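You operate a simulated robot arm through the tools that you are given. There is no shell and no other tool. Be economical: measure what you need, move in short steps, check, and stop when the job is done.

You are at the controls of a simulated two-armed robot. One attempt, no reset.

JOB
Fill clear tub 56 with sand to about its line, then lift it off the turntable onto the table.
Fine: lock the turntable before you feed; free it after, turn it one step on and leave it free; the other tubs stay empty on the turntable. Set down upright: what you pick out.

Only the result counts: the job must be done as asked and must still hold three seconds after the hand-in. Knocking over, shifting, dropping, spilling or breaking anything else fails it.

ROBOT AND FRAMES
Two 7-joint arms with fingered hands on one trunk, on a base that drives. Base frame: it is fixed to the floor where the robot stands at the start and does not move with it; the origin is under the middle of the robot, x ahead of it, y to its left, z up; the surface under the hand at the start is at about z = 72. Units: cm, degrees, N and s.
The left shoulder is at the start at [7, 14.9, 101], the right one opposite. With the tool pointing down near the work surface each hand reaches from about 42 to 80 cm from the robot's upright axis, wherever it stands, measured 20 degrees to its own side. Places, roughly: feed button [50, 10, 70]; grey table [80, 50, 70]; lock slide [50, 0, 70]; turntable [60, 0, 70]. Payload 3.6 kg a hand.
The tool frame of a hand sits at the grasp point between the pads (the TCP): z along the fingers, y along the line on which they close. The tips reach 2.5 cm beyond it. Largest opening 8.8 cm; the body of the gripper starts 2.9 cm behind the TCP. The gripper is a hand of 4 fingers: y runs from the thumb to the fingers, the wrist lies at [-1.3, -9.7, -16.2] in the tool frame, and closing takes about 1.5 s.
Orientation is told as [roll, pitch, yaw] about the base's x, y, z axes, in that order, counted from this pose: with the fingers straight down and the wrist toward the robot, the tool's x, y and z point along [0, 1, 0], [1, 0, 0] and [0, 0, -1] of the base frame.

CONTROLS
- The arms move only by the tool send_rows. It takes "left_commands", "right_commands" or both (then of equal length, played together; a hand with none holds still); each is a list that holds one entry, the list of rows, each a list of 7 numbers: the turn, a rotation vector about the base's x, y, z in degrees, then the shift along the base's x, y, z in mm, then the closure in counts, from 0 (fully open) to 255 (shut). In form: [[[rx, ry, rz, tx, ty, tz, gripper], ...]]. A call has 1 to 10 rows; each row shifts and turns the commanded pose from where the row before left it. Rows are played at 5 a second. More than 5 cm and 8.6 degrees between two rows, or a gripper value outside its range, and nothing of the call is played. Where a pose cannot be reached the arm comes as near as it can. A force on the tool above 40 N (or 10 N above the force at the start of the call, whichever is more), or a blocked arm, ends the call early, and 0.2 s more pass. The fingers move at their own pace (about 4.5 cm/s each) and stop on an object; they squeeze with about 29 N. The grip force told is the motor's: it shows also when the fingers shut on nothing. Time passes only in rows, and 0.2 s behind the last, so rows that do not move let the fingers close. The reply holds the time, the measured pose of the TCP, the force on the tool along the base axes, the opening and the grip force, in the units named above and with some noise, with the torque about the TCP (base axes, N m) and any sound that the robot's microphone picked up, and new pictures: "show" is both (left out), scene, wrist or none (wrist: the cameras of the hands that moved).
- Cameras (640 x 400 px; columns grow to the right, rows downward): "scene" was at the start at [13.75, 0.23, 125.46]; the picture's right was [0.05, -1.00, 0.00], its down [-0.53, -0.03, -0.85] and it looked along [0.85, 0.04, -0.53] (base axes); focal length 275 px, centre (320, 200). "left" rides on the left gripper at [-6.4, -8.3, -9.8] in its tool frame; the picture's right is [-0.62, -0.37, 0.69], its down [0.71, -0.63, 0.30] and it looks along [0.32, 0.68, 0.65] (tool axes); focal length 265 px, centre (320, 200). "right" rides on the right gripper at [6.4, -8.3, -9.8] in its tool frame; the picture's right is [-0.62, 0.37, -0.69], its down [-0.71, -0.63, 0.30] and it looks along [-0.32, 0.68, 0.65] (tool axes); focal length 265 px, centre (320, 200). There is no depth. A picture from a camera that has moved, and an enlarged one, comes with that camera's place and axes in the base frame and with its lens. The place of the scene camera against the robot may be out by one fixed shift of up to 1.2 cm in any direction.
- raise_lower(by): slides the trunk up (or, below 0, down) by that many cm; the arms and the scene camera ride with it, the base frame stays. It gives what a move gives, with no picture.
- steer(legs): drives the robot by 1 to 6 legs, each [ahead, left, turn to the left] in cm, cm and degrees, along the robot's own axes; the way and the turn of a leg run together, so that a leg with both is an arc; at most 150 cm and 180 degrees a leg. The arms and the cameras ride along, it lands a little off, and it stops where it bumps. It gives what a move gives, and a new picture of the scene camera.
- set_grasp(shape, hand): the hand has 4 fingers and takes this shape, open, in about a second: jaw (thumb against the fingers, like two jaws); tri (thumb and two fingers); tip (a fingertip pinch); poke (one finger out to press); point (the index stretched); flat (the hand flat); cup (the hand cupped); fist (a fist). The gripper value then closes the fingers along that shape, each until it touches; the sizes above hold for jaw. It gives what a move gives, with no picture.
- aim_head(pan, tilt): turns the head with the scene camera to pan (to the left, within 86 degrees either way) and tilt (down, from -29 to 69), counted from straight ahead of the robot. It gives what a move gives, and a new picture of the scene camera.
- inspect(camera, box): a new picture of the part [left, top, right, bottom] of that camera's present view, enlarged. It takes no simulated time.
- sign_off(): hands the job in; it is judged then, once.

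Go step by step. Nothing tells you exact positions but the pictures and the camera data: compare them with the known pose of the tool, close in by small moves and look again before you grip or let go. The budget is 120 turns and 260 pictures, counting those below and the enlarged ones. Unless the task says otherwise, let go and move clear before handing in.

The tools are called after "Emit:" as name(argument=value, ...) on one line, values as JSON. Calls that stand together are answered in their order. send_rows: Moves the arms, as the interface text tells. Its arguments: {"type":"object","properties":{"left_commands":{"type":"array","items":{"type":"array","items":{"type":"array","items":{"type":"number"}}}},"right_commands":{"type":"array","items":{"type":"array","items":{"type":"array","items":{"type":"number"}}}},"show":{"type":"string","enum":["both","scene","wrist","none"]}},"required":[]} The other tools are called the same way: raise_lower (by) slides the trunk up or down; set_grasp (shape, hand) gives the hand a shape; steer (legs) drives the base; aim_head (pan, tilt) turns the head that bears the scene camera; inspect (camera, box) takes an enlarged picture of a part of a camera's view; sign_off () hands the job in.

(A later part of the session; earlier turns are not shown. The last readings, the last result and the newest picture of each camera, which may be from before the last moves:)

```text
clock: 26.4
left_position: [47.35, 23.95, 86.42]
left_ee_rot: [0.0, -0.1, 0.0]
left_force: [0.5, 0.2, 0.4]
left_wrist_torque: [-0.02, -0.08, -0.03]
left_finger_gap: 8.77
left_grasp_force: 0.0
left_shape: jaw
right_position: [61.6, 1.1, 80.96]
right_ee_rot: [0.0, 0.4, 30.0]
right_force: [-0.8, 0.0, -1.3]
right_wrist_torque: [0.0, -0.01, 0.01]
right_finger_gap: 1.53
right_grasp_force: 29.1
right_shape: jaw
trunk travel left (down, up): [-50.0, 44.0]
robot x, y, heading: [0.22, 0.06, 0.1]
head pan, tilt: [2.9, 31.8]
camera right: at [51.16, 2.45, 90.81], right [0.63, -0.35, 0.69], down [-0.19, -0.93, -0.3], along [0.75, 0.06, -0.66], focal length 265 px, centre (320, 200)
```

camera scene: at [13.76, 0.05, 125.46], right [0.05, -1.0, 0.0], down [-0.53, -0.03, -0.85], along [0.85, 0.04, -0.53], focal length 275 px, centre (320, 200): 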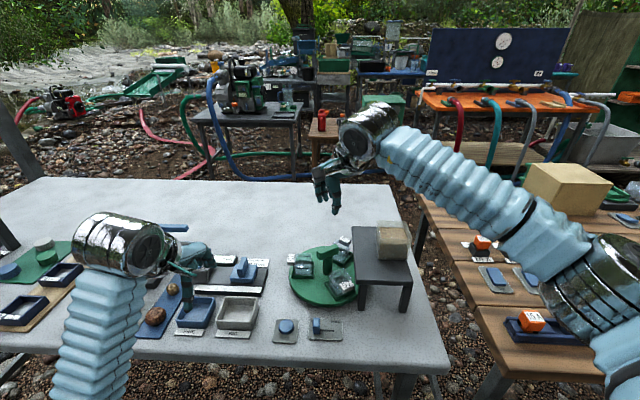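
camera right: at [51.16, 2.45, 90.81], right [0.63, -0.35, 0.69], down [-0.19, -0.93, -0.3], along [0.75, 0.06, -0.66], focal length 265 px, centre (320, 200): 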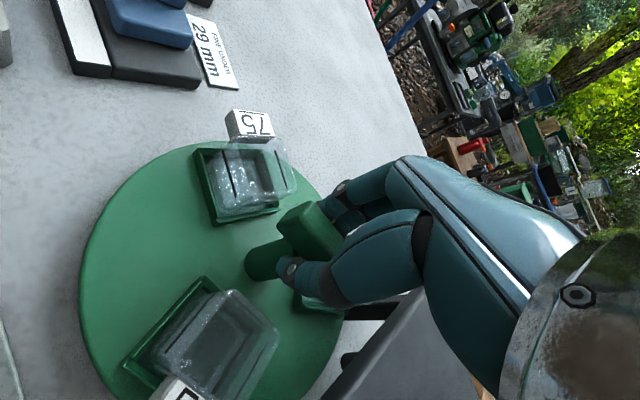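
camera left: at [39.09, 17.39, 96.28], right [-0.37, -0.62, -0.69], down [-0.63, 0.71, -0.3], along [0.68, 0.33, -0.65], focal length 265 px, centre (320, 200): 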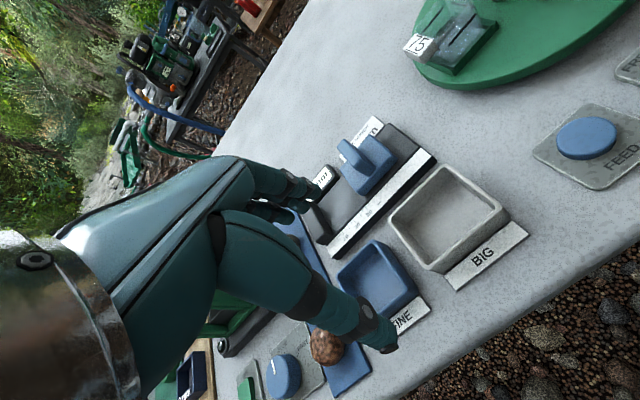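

Bar gripped (1.5 cm). I'll turn it slowly clockwise by 24° and watch for clicks.

Emit:
send_rows(right_commands=[[[0, 0, -4, 0, 0, 0, 255], [0, 0, -4, 0, 0, 0, 255], [0, 0, -4, 0, 0, 0, 255], [0, 0, -4, 0, 0, 0, 255], [0, 0, -4, 0, 0, 0, 255], [0, 0, -4, 0, 0, 0, 255]]], show="wrist")

Emit:
inspect(camera="scene", box=[270, 200, 400, 320])

```text
clock: 27.8
left_position: [47.41, 23.97, 86.31]
left_ee_rot: [0.0, 0.1, 0.0]
left_force: [-0.2, -0.8, 0.6]
left_wrist_torque: [-0.02, 0.04, 0.04]
left_finger_gap: 8.76
left_grasp_force: 0.1
left_shape: jaw
right_position: [61.58, 1.04, 80.98]
right_ee_rot: [-0.1, 0.4, 6.0]
right_force: [4.0, 0.6, -1.5]
right_wrist_torque: [0.04, -0.1, -0.02]
right_finger_gap: 1.54
right_grasp_force: 28.9
right_shape: jaw
trunk travel left (down, up): [-50.0, 44.0]
robot x, y, heading: [-0.05, -0.05, 0.1]
head pan, tilt: [2.9, 31.8]
camera right: at [52.69, 6.55, 90.81], right [0.43, -0.58, 0.69], down [-0.56, -0.78, -0.3], along [0.71, -0.25, -0.66], focal length 265 px, centre (320, 200)
```

right: 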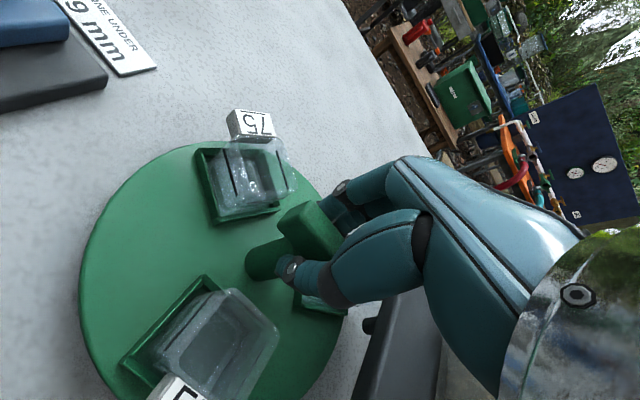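

```text
3.33 times, centred on (335, 260) of scene
camera zoom: at [13.86, 0.22, 125.45], right [0.05, -1.0, 0.0], down [-0.53, -0.03, -0.85], along [0.85, 0.04, -0.53], focal length 918 px, centre (270, 0)
```

zoom: 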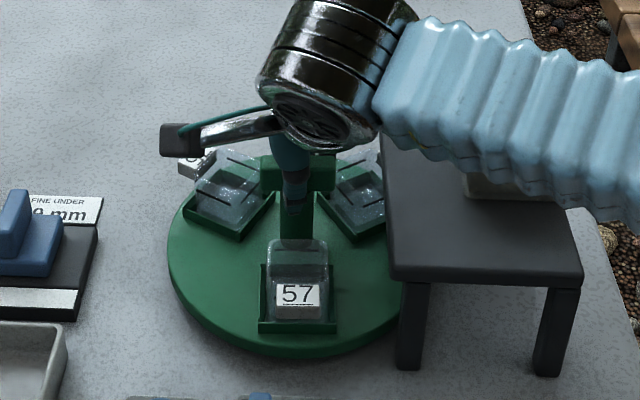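

The disc turns freely with the hand, no detents so far. I'll go on the remaining 36°.

Emit:
send_rows(right_commands=[[[0, 0, -4, 0, 0, 0, 255], [0, 0, -4, 0, 0, 0, 255], [0, 0, -4, 0, 0, 0, 255], [0, 0, -4, 0, 0, 0, 255], [0, 0, -4, 0, 0, 0, 255], [0, 0, -4, 0, 0, 0, 255], [0, 0, -4, 0, 0, 0, 255], [0, 0, -4, 0, 0, 0, 255], [0, 0, -4, 0, 0, 0, 255]]], show="wrist")

Emit:
inspect(camera="scene", box=[270, 200, 400, 320])

Emit:
inspect(camera="left", box=[400, 0, 640, 150])

```text
clock: 29.8
left_position: [47.52, 23.99, 86.36]
left_ee_rot: [0.0, 0.0, 0.0]
left_force: [0.3, 1.3, -0.6]
left_wrist_torque: [0.02, -0.04, -0.04]
left_finger_gap: 8.78
left_grasp_force: 0.1
left_shape: jaw
right_position: [61.63, 1.1, 80.98]
right_ee_rot: [0.0, 0.4, -30.2]
right_force: [6.0, -2.0, 0.9]
right_wrist_torque: [-0.01, -0.17, 0.13]
right_finger_gap: 1.55
right_grasp_force: 29.0
right_shape: jaw
trunk travel left (down, up): [-50.0, 44.0]
robot x, y, heading: [0.01, 0.17, -0.1]
head pan, tilt: [2.9, 31.8]
camera right: at [57.67, 10.7, 90.79], right [0.01, -0.72, 0.69], down [-0.9, -0.3, -0.3], along [0.43, -0.62, -0.66], focal length 265 px, centre (320, 200)
```

right: 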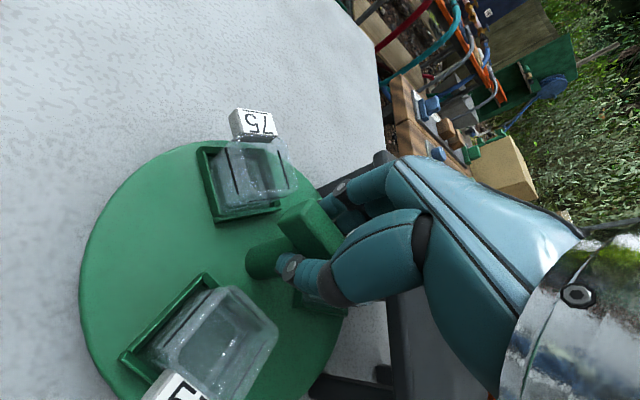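

```text
3.33 times, centred on (335, 260) of scene
camera zoom: at [13.89, 0.22, 125.45], right [0.05, -1.0, 0.0], down [-0.53, -0.03, -0.85], along [0.85, 0.04, -0.53], focal length 918 px, centre (270, 0)
```

zoom: 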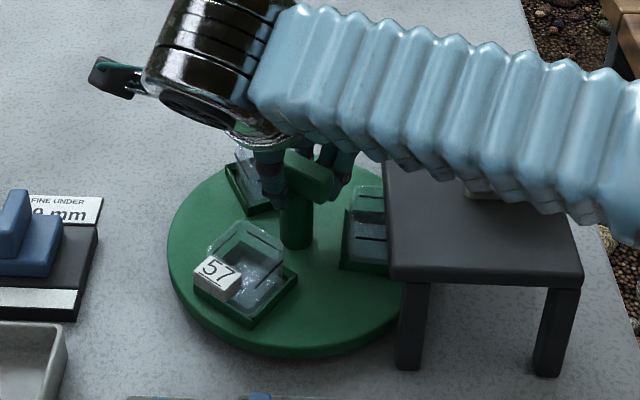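

```text
2.67 times, centred on (520, 75) of left
camera zoom: at [39.19, 17.52, 96.21], right [-0.37, -0.62, -0.69], down [-0.63, 0.71, -0.3], along [0.68, 0.32, -0.65], focal length 708 px, centre (-213, 533)
```

zoom: 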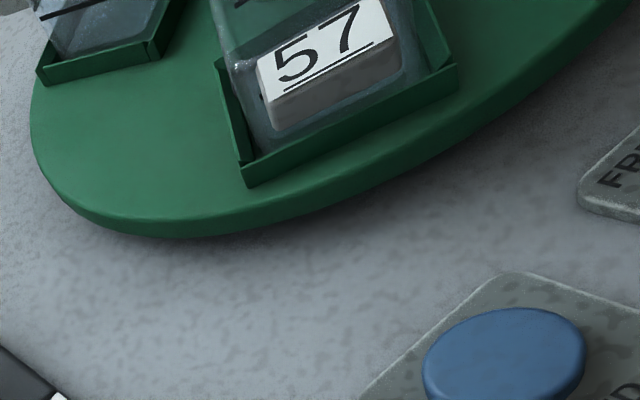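

Tub 56 now sits at the right-hand place under the plate edge. I'll release gently, lift straight up and move the right hand back so I can check the angle.

Emit:
send_rows(right_commands=[[[0, 0, 0, 0, 0, 0, 190], [0, 0, 0, 0, 0, 0, 150], [0, 0, 0, 0, 0, 0, 140], [0, 0, 0, 0, 0, 15, 140], [0, 0, 0, 0, 0, 40, 140], [0, 0, 0, 0, 0, 45, 140], [0, 0, 0, 0, 0, 45, 140], [0, 0, 0, 0, 0, 0, 140]]], show="wrist")

Emit:
inspect(camera="right", box=[70, 140, 400, 400])

```text
clock: 31.6
left_position: [47.51, 23.98, 86.47]
left_ee_rot: [0.1, 0.1, 0.0]
left_force: [0.5, 0.1, -0.2]
left_wrist_torque: [0.02, 0.0, 0.0]
left_finger_gap: 8.76
left_grasp_force: 0.0
left_shape: jaw
right_position: [61.48, 1.31, 95.6]
right_ee_rot: [0.0, 0.4, -29.9]
right_force: [0.1, -1.0, 0.1]
right_wrist_torque: [0.0, 0.02, 0.0]
right_finger_gap: 3.92
right_grasp_force: 0.0
right_shape: jaw
trunk travel left (down, up): [-50.0, 44.0]
robot x, y, heading: [0.06, -0.02, -0.3]
head pan, tilt: [2.9, 31.8]
camera right: at [57.56, 10.82, 105.44], right [0.01, -0.72, 0.69], down [-0.9, -0.3, -0.3], along [0.43, -0.62, -0.66], focal length 265 px, centre (320, 200)
```

right: 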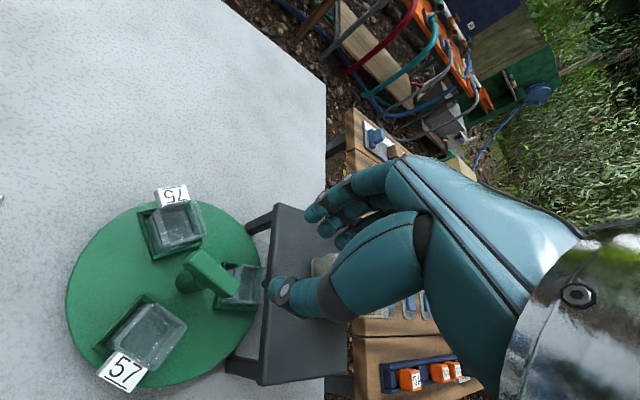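

```text
1.54 times, centred on (235, 270) of right
camera zoom: at [57.56, 10.82, 105.44], right [0.01, -0.72, 0.69], down [-0.9, -0.3, -0.3], along [0.43, -0.62, -0.66], focal length 408 px, centre (451, 92)
```

zoom: 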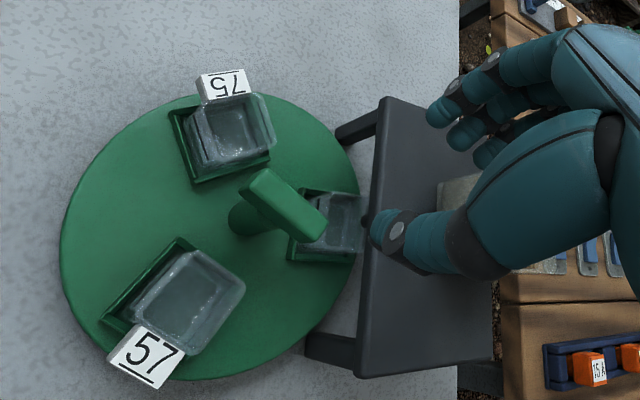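

I noticed something dark at the plate's edge above 56. I'll withdraw the right hand backwards to see that spot clearly.

Emit:
send_rows(right_commands=[[[0, 0, 5, -15, 20, 10, 140], [0, 0, 5, -15, 20, 10, 140], [0, 0, 5, -15, 20, 10, 140], [0, 0, 5, -15, 20, 10, 140], [0, 0, 5, -15, 20, 0, 140]]], show="wrist")

Emit:
inspect(camera="right", box=[0, 200, 300, 400])

Emit:
inspect(camera="scene", box=[310, 210, 400, 300])

```text
clock: 32.8
left_position: [47.45, 23.99, 86.48]
left_ee_rot: [0.0, -0.1, 0.0]
left_force: [-0.5, 0.3, -0.3]
left_wrist_torque: [0.0, 0.01, 0.03]
left_finger_gap: 8.75
left_grasp_force: 0.0
left_shape: jaw
right_position: [54.01, 11.19, 99.53]
right_ee_rot: [-0.1, 0.2, -4.9]
right_force: [0.7, 0.0, 0.2]
right_wrist_torque: [-0.05, 0.0, -0.01]
right_finger_gap: 3.92
right_grasp_force: 0.0
right_shape: jaw
trunk travel left (down, up): [-50.0, 44.0]
robot x, y, heading: [-0.03, 0.15, 0.0]
head pan, tilt: [2.9, 31.8]
camera right: at [46.3, 18.2, 109.4], right [0.32, -0.65, 0.69], down [-0.69, -0.66, -0.3], along [0.65, -0.38, -0.66], focal length 265 px, centre (320, 200)
```

right: 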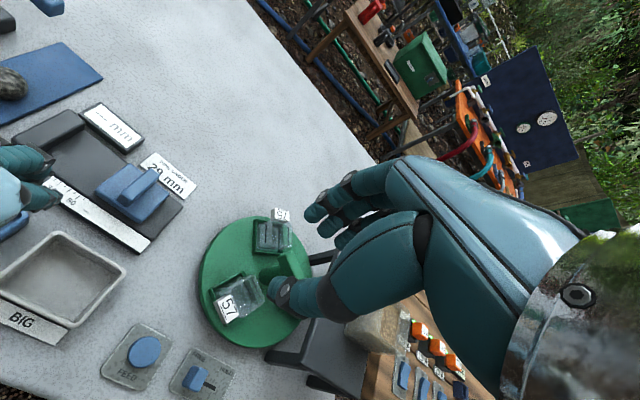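

```text
2.00 times, centred on (150, 300) of right
camera zoom: at [46.3, 18.2, 109.4], right [0.32, -0.65, 0.69], down [-0.69, -0.66, -0.3], along [0.65, -0.38, -0.66], focal length 531 px, centre (660, 0)
```

zoom: 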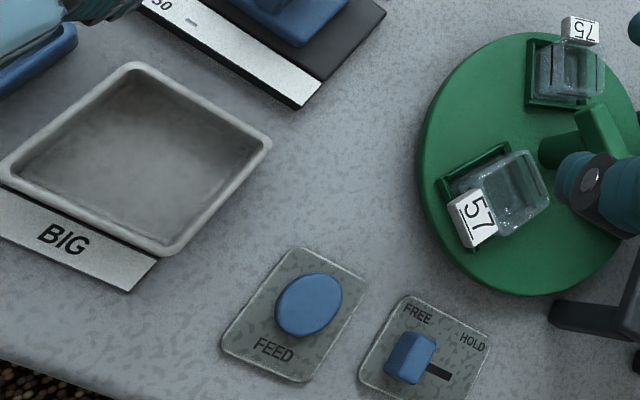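

```text
4.44 times, centred on (355, 255) of scene
camera zoom: at [13.78, 0.26, 125.46], right [0.05, -1.0, 0.0], down [-0.53, -0.03, -0.85], along [0.85, 0.04, -0.53], focal length 1224 px, centre (164, -44)
```

zoom: 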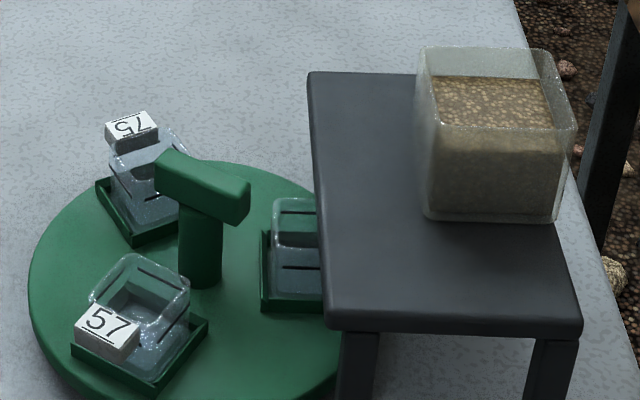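

The view confirms 56 is squared up under the plate edge; the other two are clear. I'll return the right hand to its side and bring the left hand over the lock slide again.

Emit:
send_rows(right_commands=[[[0, 0, 0, -3, -40, 0, 0], [0, 0, 0, -4, -40, 0, 0], [0, 0, 0, -4, -40, 0, 0], [0, 0, 0, -4, -40, 0, 0], [0, 0, 0, -4, -40, 0, 0], [0, 0, 0, -4, -40, 0, 0], [0, 0, 0, -4, -40, 0, 0], [0, 0, 0, -4, -40, 0, 0], [0, 0, 0, 0, -40, 0, 0], [0, 0, 0, 0, -40, 0, 0]]], left_commands=[[[0, 0, 0, 0, 0, 0, 0], [0, 0, 0, 0, 0, 0, 0], [0, 0, 0, 0, 0, 0, 0], [0, 0, 0, 0, 0, 0, 0], [0, 0, 0, 0, -40, 0, 110], [0, 0, 0, 0, -40, 0, 110], [0, 0, 0, 0, -40, 0, 110], [0, 0, 0, 0, -40, 0, 110], [0, 0, 0, 0, -40, 0, 110], [0, 0, 0, 0, -10, 0, 110]]], show="wrist")

Emit:
inspect(camera="left", box=[200, 60, 460, 330])

```text
clock: 35.0
left_position: [47.31, 2.93, 86.57]
left_ee_rot: [0.0, -0.1, 0.1]
left_force: [0.1, -0.1, 0.0]
left_wrist_torque: [-0.02, -0.02, -0.05]
left_finger_gap: 5.07
left_grasp_force: 0.1
left_shape: jaw
right_position: [51.0, -28.95, 99.45]
right_ee_rot: [0.0, 0.3, -4.8]
right_force: [-0.5, -0.3, 0.4]
right_wrist_torque: [0.01, 0.01, 0.0]
right_finger_gap: 8.76
right_grasp_force: 0.1
right_shape: jaw
trunk travel left (down, up): [-50.0, 44.0]
robot x, y, heading: [-0.13, -0.2, 0.1]
head pan, tilt: [2.9, 31.8]
camera right: at [43.23, -21.99, 109.29], right [0.32, -0.65, 0.69], down [-0.69, -0.66, -0.3], along [0.65, -0.38, -0.66], focal length 265 px, centre (320, 200)
camera left: at [39.07, -3.53, 96.29], right [-0.37, -0.62, -0.69], down [-0.63, 0.71, -0.3], along [0.68, 0.33, -0.65], focal length 265 px, centre (320, 200)
```

right: 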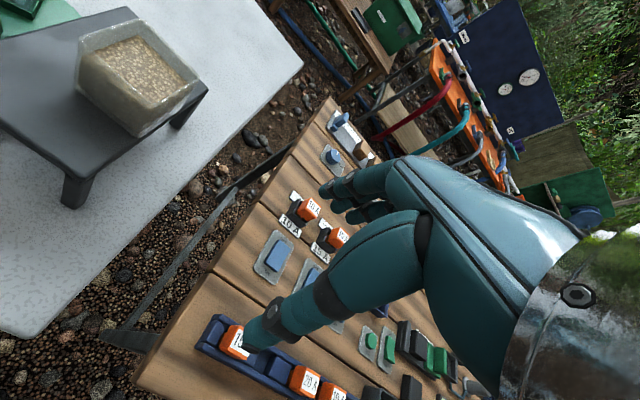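
left: 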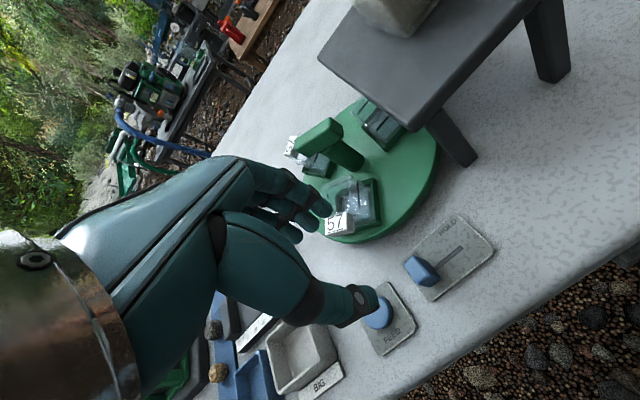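

```text
1.48 times, centred on (330, 195) of left
camera zoom: at [39.07, -3.53, 96.29], right [-0.37, -0.62, -0.69], down [-0.63, 0.71, -0.3], along [0.68, 0.33, -0.65], focal length 393 px, centre (305, 207)
```

zoom: 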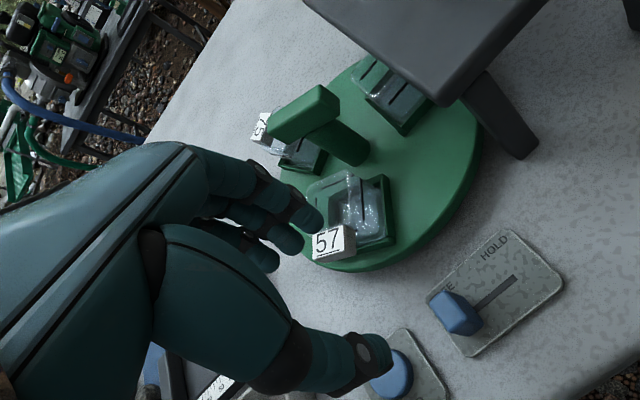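

The knob is at about [47.3, 2.1]. To keep the knuckles clear of tag 57, which is now in front, I'll tilt the hand back 12° and descend halfway, then look.

Emit:
send_rows(left_commands=[[[0, -6, 0, 0, -4, -10, 150], [0, -6, 0, 0, -4, -15, 150], [0, 0, 0, -3, 0, -20, 150], [0, 0, 0, 0, 0, -20, 150], [0, 0, 0, 0, 0, -15, 150], [0, 0, 0, 0, 0, 0, 150]]], show="wrist")

Emit:
inspect(camera="left", box=[220, 150, 420, 310])

```text
clock: 36.4
left_position: [47.07, 2.2, 78.41]
left_ee_rot: [0.1, -12.0, 0.1]
left_force: [0.3, -0.1, -0.5]
left_wrist_torque: [-0.01, 0.01, 0.0]
left_finger_gap: 3.65
left_grasp_force: 0.1
left_shape: jaw
right_position: [51.02, -28.89, 99.36]
right_ee_rot: [0.0, 0.3, -5.1]
right_force: [-0.1, 0.4, 0.2]
right_wrist_torque: [0.0, -0.02, 0.0]
right_finger_gap: 8.76
right_grasp_force: 0.0
right_shape: jaw
trunk travel left (down, up): [-50.0, 44.0]
robot x, y, heading: [-0.06, -0.01, -0.2]
head pan, tilt: [2.9, 31.8]
camera left: at [36.92, -4.28, 86.18], right [-0.22, -0.62, -0.75], down [-0.55, 0.71, -0.43], along [0.8, 0.33, -0.5], focal length 265 px, centre (320, 200)
```

left: 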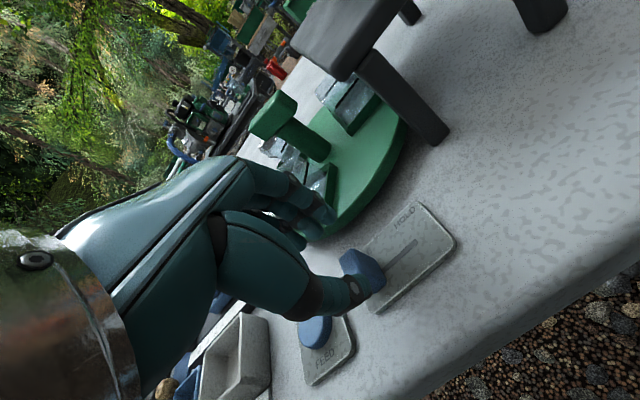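

```text
2.50 times, centred on (320, 230) of left
camera zoom: at [36.92, -4.28, 86.18], right [-0.22, -0.62, -0.75], down [-0.55, 0.71, -0.43], along [0.8, 0.33, -0.5], focal length 664 px, centre (320, 125)
```

zoom: 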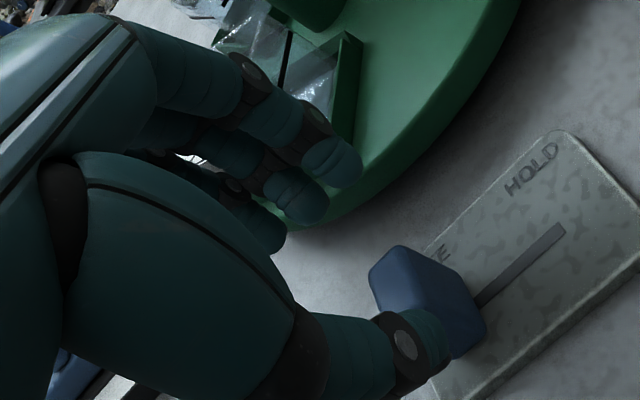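

The knob is lined up between thumb and fingers; I descend the last 2.6 cm and grip.

Emit:
send_rows(left_commands=[[[0, 0, 0, -2, 0, -10, 150], [0, 0, 0, 0, 0, -10, 150], [0, 0, 0, 0, 0, -5, 150], [0, 0, 0, 0, 0, 0, 200], [0, 0, 0, 0, 0, 0, 255], [0, 0, 0, 0, 0, 0, 255], [0, 0, 0, 0, 0, 0, 255], [0, 0, 0, 0, 0, 0, 255]]], show="wrist")

```text
clock: 38.2
left_position: [46.63, 2.18, 75.79]
left_ee_rot: [0.0, -11.9, 0.0]
left_force: [-16.1, -2.1, -5.4]
left_wrist_torque: [-0.01, 0.35, -0.05]
left_finger_gap: 1.32
left_grasp_force: 29.1
left_shape: jaw
right_position: [50.91, -28.83, 99.52]
right_ee_rot: [-0.1, 0.2, -5.0]
right_force: [-0.1, -0.9, -0.2]
right_wrist_torque: [-0.01, 0.0, -0.03]
right_finger_gap: 8.76
right_grasp_force: 0.1
right_shape: jaw
trunk travel left (down, up): [-50.0, 44.0]
robot x, y, heading: [-0.1, 0.0, -0.2]
head pan, tilt: [2.9, 31.8]
camera left: at [36.55, -4.33, 83.71], right [-0.22, -0.62, -0.75], down [-0.55, 0.72, -0.43], along [0.8, 0.32, -0.5], focal length 265 px, centre (320, 200)
```

left: 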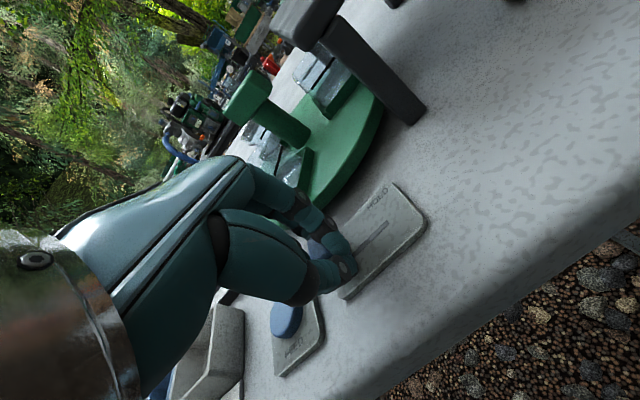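

Gripped. Now I slide it right to HOLD.

Emit:
send_rows(left_commands=[[[0, 0, 0, 1, -6, 0, 255], [0, 0, 0, 1, -6, 0, 255], [0, 0, 0, 1, -6, 0, 255], [0, 0, 0, 0, -6, 0, 255], [0, 0, 0, 0, -6, 0, 255], [0, 0, 0, 0, -4, 0, 255], [0, 0, 0, 0, 0, 0, 255]]], show="wrist")

```text
clock: 39.8
left_position: [47.0, -1.25, 76.09]
left_ee_rot: [0.0, -11.9, 0.0]
left_force: [-22.1, -1.9, -8.4]
left_wrist_torque: [-0.01, 0.5, -0.01]
left_finger_gap: 1.27
left_grasp_force: 29.1
left_shape: jaw
right_position: [50.82, -28.9, 99.64]
right_ee_rot: [0.0, 0.2, -5.0]
right_force: [0.4, 0.8, -0.2]
right_wrist_torque: [0.01, 0.04, -0.02]
right_finger_gap: 8.76
right_grasp_force: 0.0
right_shape: jaw
trunk travel left (down, up): [-50.0, 44.0]
robot x, y, heading: [0.08, 0.13, -0.4]
head pan, tilt: [2.9, 31.8]
camera left: at [36.79, -7.72, 83.81], right [-0.22, -0.62, -0.75], down [-0.55, 0.71, -0.43], along [0.8, 0.32, -0.5], focal length 265 px, centre (320, 200)
```

left: 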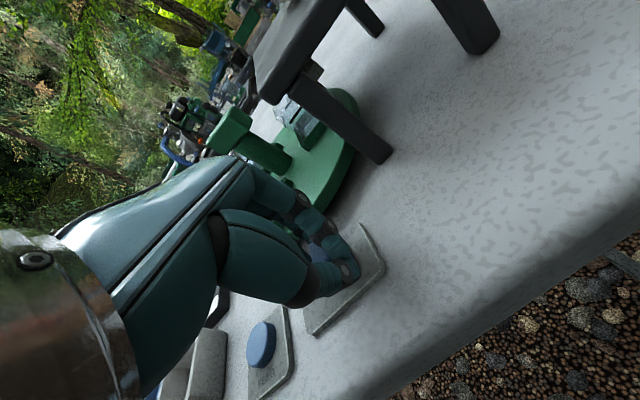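

The knob travelled to the HOLD end. I'll release, lift, untilt and move left to check the slide and tub alignment.

Emit:
send_rows(left_commands=[[[0, 0, 0, 0, 0, 0, 180], [0, 0, 0, 0, 0, 0, 130], [0, 0, 0, 0, 0, 0, 110], [0, 0, 0, 0, 0, 30, 110], [0, 0, 0, 0, 0, 45, 110], [0, 6, 0, 0, 30, 30, 110], [0, 6, 0, 0, 45, 0, 110], [0, 0, 0, 0, 48, 0, 110], [0, 0, 0, 0, 48, 0, 110], [0, 0, 0, 0, 48, 0, 110]]], show="none")

Emit:
inspect(camera="scene", box=[270, 230, 390, 350])

Emit:
inspect(camera="scene", box=[320, 240, 380, 290])

```text
clock: 41.4
left_position: [47.38, 7.9, 83.63]
left_ee_rot: [7.7, -1.8, 1.7]
left_force: [0.1, 0.4, 0.0]
left_wrist_torque: [0.01, 0.0, 0.0]
left_finger_gap: 5.0
left_grasp_force: 0.0
left_shape: jaw
right_position: [50.95, -28.92, 99.46]
right_ee_rot: [0.0, 0.3, -4.9]
right_force: [0.9, -0.1, -0.7]
right_wrist_torque: [-0.02, 0.06, -0.03]
right_finger_gap: 8.75
right_grasp_force: 0.0
right_shape: jaw
trunk travel left (down, up): [-50.0, 44.0]
robot x, y, heading: [0.34, 0.46, -0.0]
head pan, tilt: [2.9, 31.8]
stopped in row 7 (left hand): the arm was blocked; the commanded pose is now the measured one
```

```text
3.33 times, centred on (330, 290) of scene
camera zoom: at [13.76, 0.24, 125.46], right [0.05, -1.0, 0.0], down [-0.53, -0.03, -0.85], along [0.85, 0.04, -0.53], focal length 918 px, centre (287, -100)
```

zoom: 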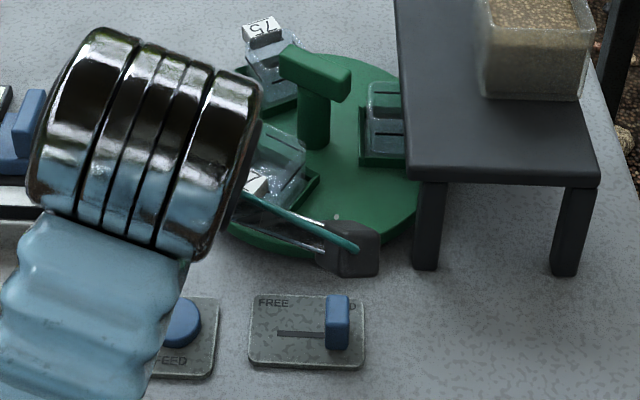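

```text
8.00 times, centred on (350, 265) of scene
camera zoom: at [13.76, 0.24, 125.46], right [0.05, -1.0, 0.0], down [-0.53, -0.03, -0.85], along [0.85, 0.04, -0.53], focal length 2203 px, centre (80, -320)
```

zoom: 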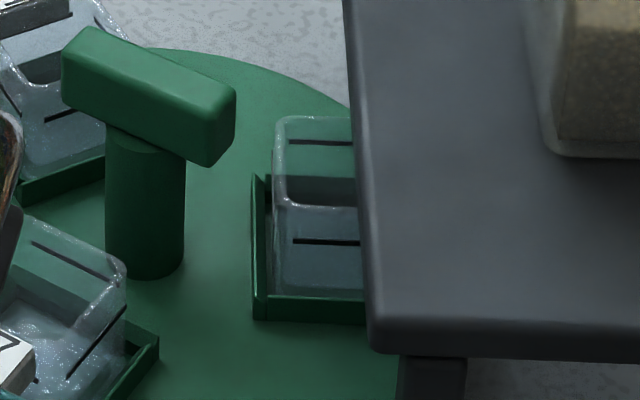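

The slide is back at HOLD, but the left arm reported a block while moving. I'll look through the left camera before moving on.

Emit:
send_rows(left_commands=[[[0, 0, 0, 0, 0, 0, 110]]], show="both")

Emit:
inspect(camera="left", box=[180, 60, 460, 280])

```text
clock: 41.8
left_position: [47.34, 7.94, 83.45]
left_ee_rot: [8.0, -1.7, 1.6]
left_force: [0.3, 0.2, -0.1]
left_wrist_torque: [-0.01, 0.0, 0.0]
left_finger_gap: 4.99
left_grasp_force: 0.0
left_shape: jaw
right_position: [51.11, -28.82, 99.42]
right_ee_rot: [0.0, 0.3, -5.0]
right_force: [0.4, 0.4, 0.4]
right_wrist_torque: [0.01, 0.0, -0.02]
right_finger_gap: 8.77
right_grasp_force: 0.1
right_shape: jaw
trunk travel left (down, up): [-50.0, 44.0]
robot x, y, heading: [0.21, -0.09, 0.1]
head pan, tilt: [2.9, 31.8]
camera scene: at [13.82, 0.26, 125.45], right [0.05, -1.0, 0.0], down [-0.53, -0.03, -0.85], along [0.85, 0.04, -0.53], focal length 275 px, centre (320, 200)
camera left: at [39.05, -0.07, 92.09], right [-0.33, -0.53, -0.78], down [-0.65, 0.73, -0.22], along [0.69, 0.43, -0.58], focal length 265 px, centre (320, 200)
```

scene: 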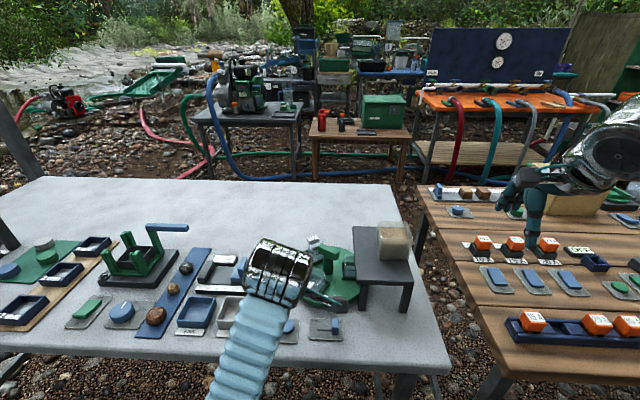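
left: 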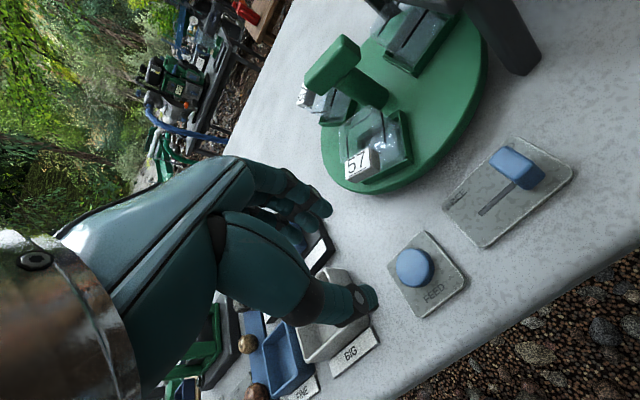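

```text
1.82 times, centred on (320, 170) of left
camera zoom: at [39.05, -0.07, 92.09], right [-0.33, -0.53, -0.78], down [-0.65, 0.73, -0.22], along [0.69, 0.43, -0.58], focal length 483 px, centre (320, 254)
```

zoom: 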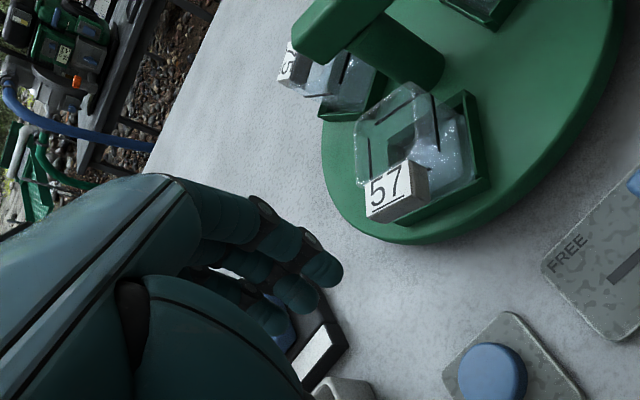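

Nothing was touched; it was just a joint limit. I'll straighten the hand at a higher spot and shape it to poke for the feed button at about [47.3, 8.7].

Emit:
send_rows(left_commands=[[[-4, 0, 0, 0, 5, 20, 0], [-4, 2, -2, 0, 5, 20, 0], [0, 0, 0, 0, 0, 10, 0]]], show="none")

Emit:
set_grasp(hand="left", shape="poke")

Emit:
inspect(camera="left", box=[0, 0, 640, 400])

```text
clock: 42.7
left_position: [47.71, 13.41, 86.2]
left_ee_rot: [8.7, 1.3, 3.1]
left_force: [-0.2, -0.3, 0.6]
left_wrist_torque: [-0.03, -0.03, 0.02]
left_finger_gap: 8.78
left_grasp_force: 0.1
left_shape: jaw
right_position: [51.01, -28.85, 99.4]
right_ee_rot: [0.0, 0.3, -4.9]
right_force: [0.1, -0.9, 0.0]
right_wrist_torque: [0.03, -0.02, 0.0]
right_finger_gap: 8.76
right_grasp_force: 0.0
right_shape: jaw
trunk travel left (down, up): [-50.0, 44.0]
robot x, y, heading: [0.36, 0.1, 0.0]
head pan, tilt: [2.9, 31.8]
stopped in row 3 (left hand): the arm was blocked; the commanded pose is now the measured one
```

```text
clock: 43.6
left_position: [47.62, 13.34, 86.2]
left_ee_rot: [8.7, 1.3, 3.1]
left_force: [0.1, 0.3, -0.2]
left_wrist_torque: [-0.05, 0.01, 0.01]
left_finger_gap: 0.02
left_grasp_force: 0.1
left_shape: poke
right_position: [51.01, -28.89, 99.48]
right_ee_rot: [0.0, 0.3, -5.0]
right_force: [-0.3, -0.3, 0.0]
right_wrist_torque: [-0.02, 0.06, -0.01]
right_finger_gap: 8.75
right_grasp_force: 0.1
right_shape: jaw
trunk travel left (down, up): [-50.0, 44.0]
robot x, y, heading: [-0.24, -0.16, -0.1]
head pan, tilt: [2.9, 31.8]
```

```text
1.00 times, centred on (320, 200) of left (not enlarged: the box is as wide or as high as the picture)
camera zoom: at [40.0, 4.98, 95.04], right [-0.36, -0.53, -0.77], down [-0.67, 0.72, -0.18], along [0.65, 0.46, -0.61], focal length 265 px, centre (320, 200)
```

zoom: 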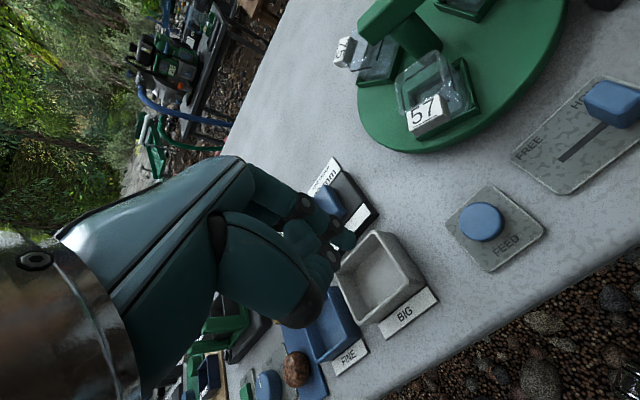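

The hand is still tilted 8.7° because the arm reached a limit; the extended index tip shows near the tool axis. I'll raise and straighten in small moves.

Emit:
send_rows(left_commands=[[[0, 0, 0, 0, 10, 30, 0], [-3, 0, -1, 0, 10, 30, 0], [-3, 0, -1, 0, 0, 20, 0], [-3, -1, -1, 0, 0, 0, 0], [0, 0, 0, 0, 0, 0, 0]]], show="scene")

```text
clock: 44.1
left_position: [47.96, 21.29, 88.3]
left_ee_rot: [21.2, 0.8, 8.8]
left_force: [0.6, 0.1, 0.5]
left_wrist_torque: [0.0, 0.0, 0.01]
left_finger_gap: 0.02
left_grasp_force: 0.0
left_shape: poke
left hand out of reach, approached as far as the arm can: row 2
right_position: [51.09, -28.73, 99.39]
right_ee_rot: [0.0, 0.4, -5.0]
right_force: [-0.2, -0.8, 0.4]
right_wrist_torque: [0.03, 0.04, 0.01]
right_finger_gap: 8.77
right_grasp_force: 0.0
right_shape: jaw
trunk travel left (down, up): [-50.0, 44.0]
robot x, y, heading: [-0.11, 0.05, 0.0]
head pan, tilt: [2.9, 31.8]
stopped in row 2 (left hand): the arm was blocked; the commanded pose is now the measured one
camera scene: at [13.81, 0.3, 125.45], right [0.05, -1.0, 0.0], down [-0.53, -0.03, -0.85], along [0.85, 0.04, -0.53], focal length 275 px, centre (320, 200)
```

scene: 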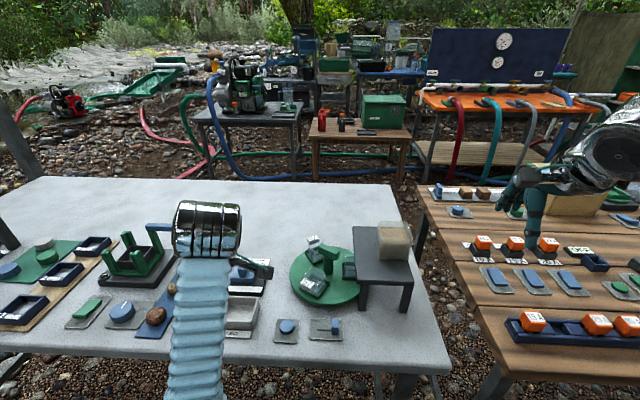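

The arm is folded too tightly near the robot. I'll move the left hand outward and up to free it before straightening.

Emit:
send_rows(left_commands=[[[0, 0, 0, 30, 15, 20, 0], [0, 0, 0, 30, 15, 20, 0], [-4, 0, -2, 20, 15, 20, 0], [-4, 0, -2, 10, 10, 20, 0], [-4, 0, -2, 0, 0, 10, 0], [-4, 0, -2, 0, 0, 0, 0], [-4, 0, 0, 0, 0, 0, 0]]], show="scene")

```text
clock: 45.7
left_position: [56.98, 27.28, 97.32]
left_ee_rot: [2.1, 2.1, 0.7]
left_force: [-0.5, 0.7, 0.5]
left_wrist_torque: [0.0, 0.01, 0.01]
left_finger_gap: 0.01
left_grasp_force: 0.1
left_shape: poke
right_position: [51.08, -28.84, 99.53]
right_ee_rot: [0.0, 0.3, -4.9]
right_force: [0.3, -0.5, 0.1]
right_wrist_torque: [0.02, 0.01, 0.03]
right_finger_gap: 8.75
right_grasp_force: 0.1
right_shape: jaw
trunk travel left (down, up): [-50.0, 44.0]
robot x, y, heading: [0.22, 0.48, -0.2]
head pan, tilt: [2.9, 31.8]
camera scene: at [13.77, 0.26, 125.46], right [0.05, -1.0, 0.0], down [-0.53, -0.03, -0.85], along [0.85, 0.04, -0.53], focal length 275 px, centre (320, 200)
```

scene: 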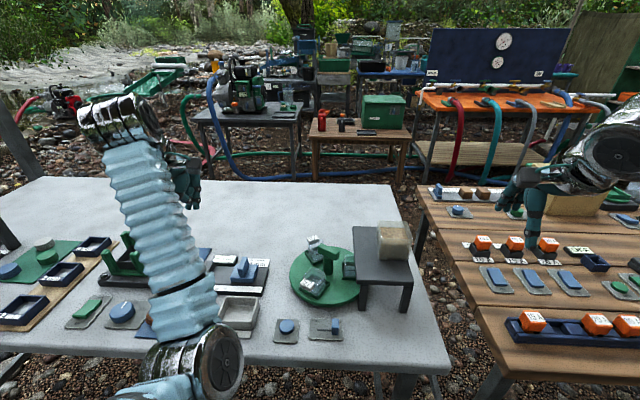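

The arm is free again and the table is untouched. I'll move over the feed button at height 85.

Emit:
send_rows(left_commands=[[[-2, -2, -0.7, -19, -37, -24, 0], [0, 0, 0, -19, -37, -24, 0], [0, 0, 0, -19, -37, -24, 0], [0, 0, 0, -19, -37, -24, 0], [0, 0, 0, -19, -37, -24, 0], [0, 0, 0, 0, 0, 0, 0]]], show="wrist")

Emit:
inspect(camera="left", box=[230, 160, 470, 350])

```text
clock: 46.4
left_position: [53.16, 26.06, 93.92]
left_ee_rot: [6.0, -1.9, 6.9]
left_force: [-0.4, -1.4, -1.1]
left_wrist_torque: [-0.01, 0.04, 0.0]
left_finger_gap: 0.02
left_grasp_force: 0.1
left_shape: poke
right_position: [51.12, -29.02, 99.51]
right_ee_rot: [0.0, 0.3, -5.0]
right_force: [-0.6, -0.5, -0.1]
right_wrist_torque: [-0.03, 0.0, 0.01]
right_finger_gap: 8.77
right_grasp_force: 0.1
right_shape: jaw
trunk travel left (down, up): [-50.0, 44.0]
robot x, y, heading: [0.25, 0.13, 0.0]
head pan, tilt: [2.9, 31.8]
stopped in row 3 (left hand): the arm was blocked; the commanded pose is now the measured one
camera left: at [45.53, 17.58, 102.59], right [-0.28, -0.58, -0.77], down [-0.71, 0.66, -0.25], along [0.65, 0.47, -0.59], focal length 265 px, centre (320, 200)
```

left: 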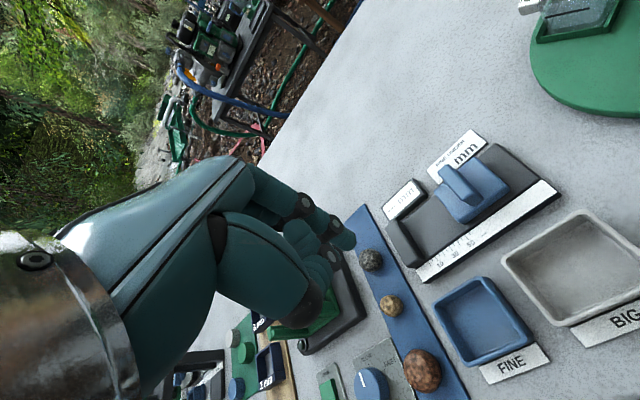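

```text
2.11 times, centred on (350, 255) of left
camera zoom: at [45.53, 17.58, 102.59], right [-0.28, -0.58, -0.77], down [-0.71, 0.66, -0.25], along [0.65, 0.47, -0.59], focal length 559 px, centre (257, 84)
```

zoom: 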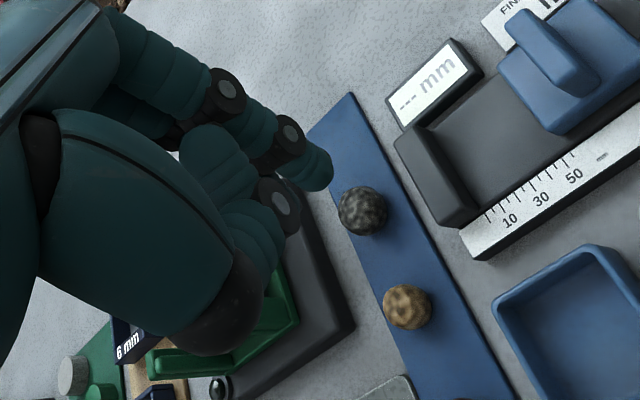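

The elbow has folded inward. I'll stretch the left arm outward to reset it.

Emit:
send_rows(left_commands=[[[-2, 1, -2, 30, 15, 25, 0], [-2, 1, -2, 30, 15, 25, 0], [-2, 0, -3, 35, 15, 20, 0], [0, 0, 0, 35, 15, 20, 0], [0, 0, 0, 35, 20, 0, 0], [0, 0, 0, 35, 20, 0, 0], [0, 0, 0, 0, 40, 0, 0], [0, 0, 0, 0, 40, 0, 0]]], show="scene")

```text
clock: 48.1
left_position: [69.94, 42.05, 102.34]
left_ee_rot: [0.1, 0.4, -0.1]
left_force: [-0.2, 0.2, 0.8]
left_wrist_torque: [0.01, -0.02, -0.03]
left_finger_gap: 0.0
left_grasp_force: 0.0
left_shape: poke
left hand out of reach, approached as far as the arm can: row 6, 7, 8
right_position: [50.83, -28.8, 99.69]
right_ee_rot: [0.0, 0.2, -5.0]
right_force: [-0.2, 0.5, -0.2]
right_wrist_torque: [0.02, 0.01, 0.01]
right_finger_gap: 8.75
right_grasp_force: 0.0
right_shape: jaw
trunk travel left (down, up): [-50.0, 44.0]
robot x, y, heading: [-0.08, -0.1, -0.0]
head pan, tilt: [2.9, 31.8]
camera scene: at [13.51, 0.32, 125.49], right [0.05, -1.0, 0.0], down [-0.52, -0.03, -0.85], along [0.85, 0.04, -0.53], focal length 275 px, centre (320, 200)
```

scene: 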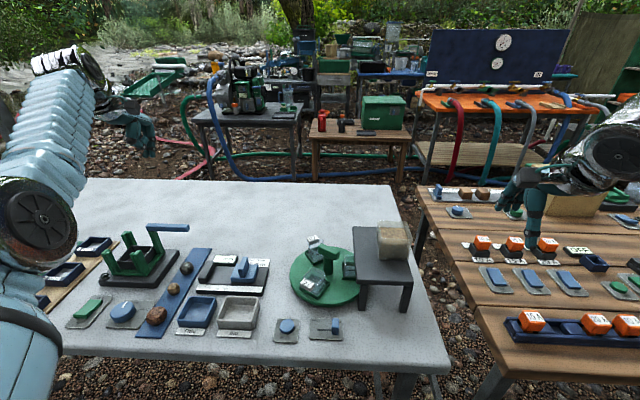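

The elbow is out again and the table view is clean. I'll back the robot up 8 cm so the button and slide are at a comfortable distance.

Emit:
steer(legs=[[-8, 0, 0]])

Emit:
inspect(camera="scene", box=[270, 230, 410, 350])

```text
clock: 49.3
left_position: [66.89, 41.97, 102.09]
left_ee_rot: [0.2, 0.4, -0.2]
left_force: [-0.4, -0.8, 0.4]
left_wrist_torque: [0.02, 0.02, -0.02]
left_finger_gap: 0.0
left_grasp_force: 0.1
left_shape: poke
right_position: [47.67, -28.88, 99.74]
right_ee_rot: [0.1, 0.2, -4.9]
right_force: [0.1, -0.5, 0.3]
right_wrist_torque: [-0.01, 0.02, -0.02]
right_finger_gap: 8.73
right_grasp_force: 0.0
right_shape: jaw
trunk travel left (down, up): [-50.0, 44.0]
robot x, y, heading: [-2.51, -0.01, 0.0]
head pan, tilt: [2.9, 31.8]
stopped in leg 1: the robot was blocked; the commanded pose is now the measured one
camera scene: at [10.78, 0.29, 125.51], right [0.05, -1.0, 0.0], down [-0.52, -0.03, -0.85], along [0.85, 0.04, -0.52], focal length 275 px, centre (320, 200)
```

scene: 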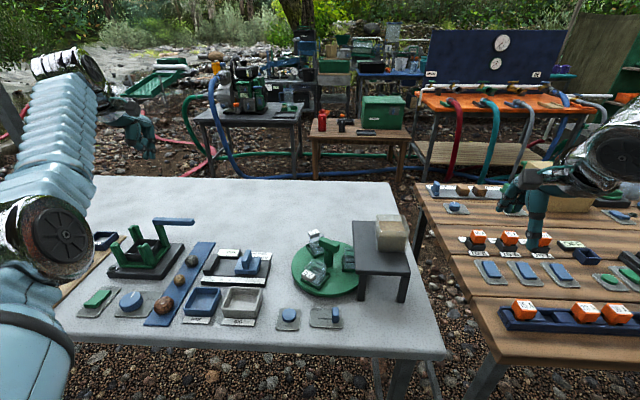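

```text
3.33 times, centred on (340, 290) of scene
camera zoom: at [10.78, 0.29, 125.51], right [0.05, -1.0, 0.0], down [-0.52, -0.03, -0.85], along [0.85, 0.04, -0.52], focal length 918 px, centre (253, -100)
```

zoom: 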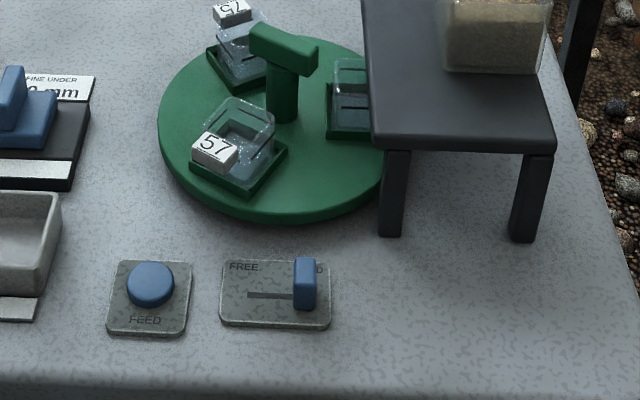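

The robot moved 2.6 cm back before touching something behind it; good enough, I won't push further. I'll bring the left hand over the button with a yaw of -30° to keep the elbow out.

Emit:
send_rows(left_commands=[[[0, 0, -5, -19, -33, -14, 0], [0, 0, -5, -19, -33, -14, 0], [0, 0, -5, -19, -33, -14, 0], [0, 0, -5, -19, -33, -14, 0], [0, 0, -5, -19, -33, -14, 0], [0, 0, -5, -19, -33, -14, 0], [0, 0, 0, -19, -33, -14, 0], [0, 0, 0, -19, -33, -14, 0], [0, 0, 0, -19, -33, -14, 0], [0, 0, 0, -19, -33, -14, 0]]], show="both")

```text
clock: 51.5
left_position: [48.07, 8.96, 87.83]
left_ee_rot: [0.2, 0.7, -30.3]
left_force: [-0.3, -0.4, -0.6]
left_wrist_torque: [0.0, 0.01, 0.0]
left_finger_gap: 0.0
left_grasp_force: 0.1
left_shape: poke
right_position: [48.19, -28.87, 99.48]
right_ee_rot: [-0.1, 0.3, -5.0]
right_force: [0.1, -0.7, 0.7]
right_wrist_torque: [0.0, 0.0, -0.01]
right_finger_gap: 8.75
right_grasp_force: 0.2
right_shape: jaw
trunk travel left (down, up): [-50.0, 44.0]
robot x, y, heading: [-2.31, 0.08, -0.3]
head pan, tilt: [2.9, 31.8]
camera scene: at [11.2, 0.19, 125.47], right [0.05, -1.0, 0.0], down [-0.53, -0.03, -0.85], along [0.85, 0.04, -0.53], focal length 275 px, centre (320, 200)
camera left: at [37.68, 7.39, 97.64], right [-0.64, -0.34, -0.69], down [-0.19, 0.94, -0.29], along [0.75, -0.06, -0.66], focal length 265 px, centre (320, 200)
```

scene: 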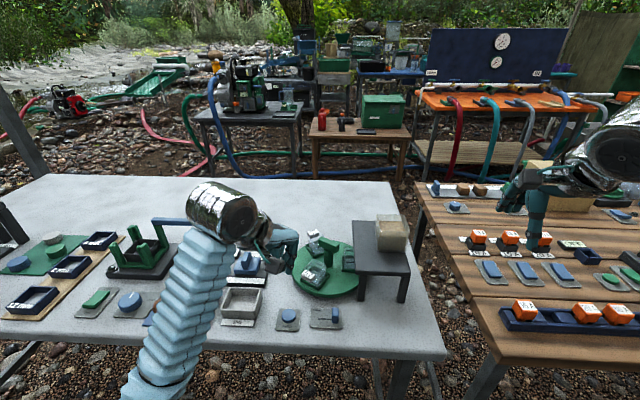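
left: 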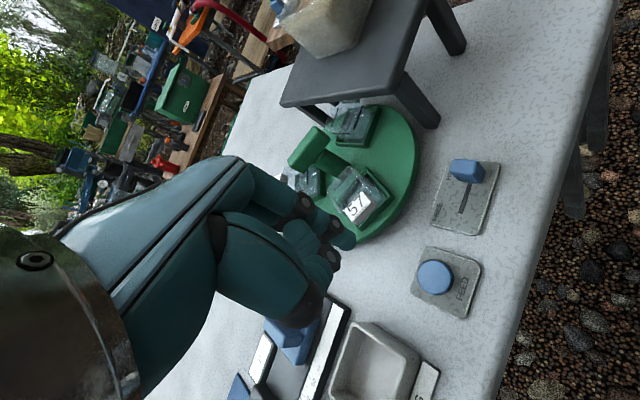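

Button confirmed at [47.4, 8.9]. I'll lower so that the index tip is just above it.

Emit:
send_rows(left_commands=[[[0, 0, 0, -9, 4, -25, 0], [0, 0, 0, -8, 3, -25, 0], [0, 0, 0, 0, 0, -20, 0], [0, 0, 0, 0, 0, -15, 0], [0, 0, 0, 0, 0, 0, 0]]], show="wrist")

Emit:
inspect(camera="left", box=[270, 190, 430, 310])

Emit:
inspect(camera="scene", box=[280, 220, 370, 340])

```text
clock: 52.7
left_position: [46.43, 9.71, 79.35]
left_ee_rot: [0.2, 0.8, -30.2]
left_force: [-0.3, -0.2, -0.3]
left_wrist_torque: [0.01, 0.03, 0.03]
left_finger_gap: 0.0
left_grasp_force: 0.0
left_shape: poke
right_position: [48.28, -28.85, 99.5]
right_ee_rot: [0.0, 0.4, -4.9]
right_force: [0.7, 0.0, -0.4]
right_wrist_torque: [-0.03, 0.03, -0.01]
right_finger_gap: 8.75
right_grasp_force: 0.2
right_shape: jaw
trunk travel left (down, up): [-50.0, 44.0]
robot x, y, heading: [-2.38, 0.03, -0.1]
head pan, tilt: [2.9, 31.8]
camera left: at [36.07, 8.15, 89.22], right [-0.64, -0.34, -0.69], down [-0.19, 0.94, -0.29], along [0.75, -0.06, -0.66], focal length 265 px, centre (320, 200)
```

left: 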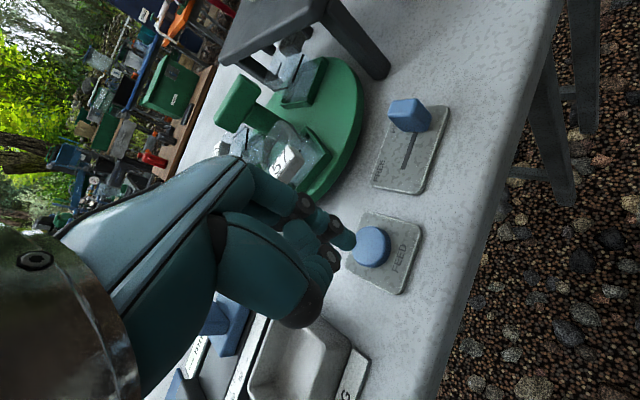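

```text
3.33 times, centred on (350, 250) of left
camera zoom: at [36.07, 8.15, 89.22], right [-0.64, -0.34, -0.69], down [-0.19, 0.94, -0.29], along [0.75, -0.06, -0.66], focal length 885 px, centre (220, 33)
```

zoom: 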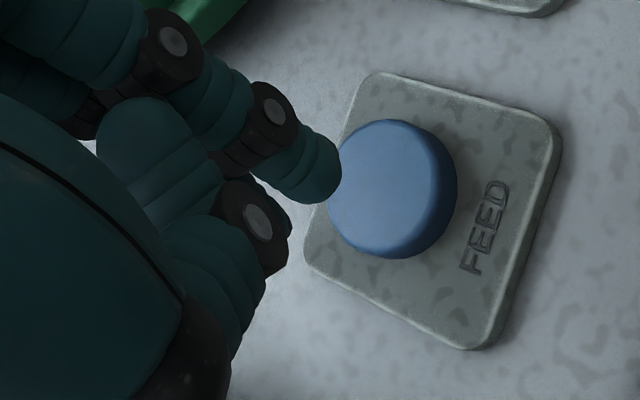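

```text
3.33 times, centred on (325, 280) of scene
camera zoom: at [11.27, 0.23, 125.45], right [0.05, -1.0, 0.0], down [-0.53, -0.03, -0.85], along [0.85, 0.04, -0.53], focal length 918 px, centre (303, -67)
```

zoom: 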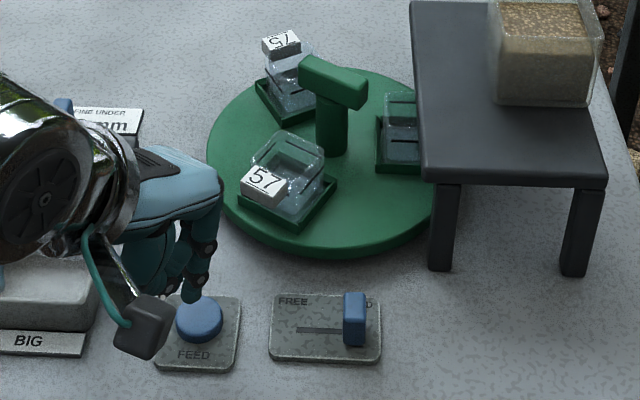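

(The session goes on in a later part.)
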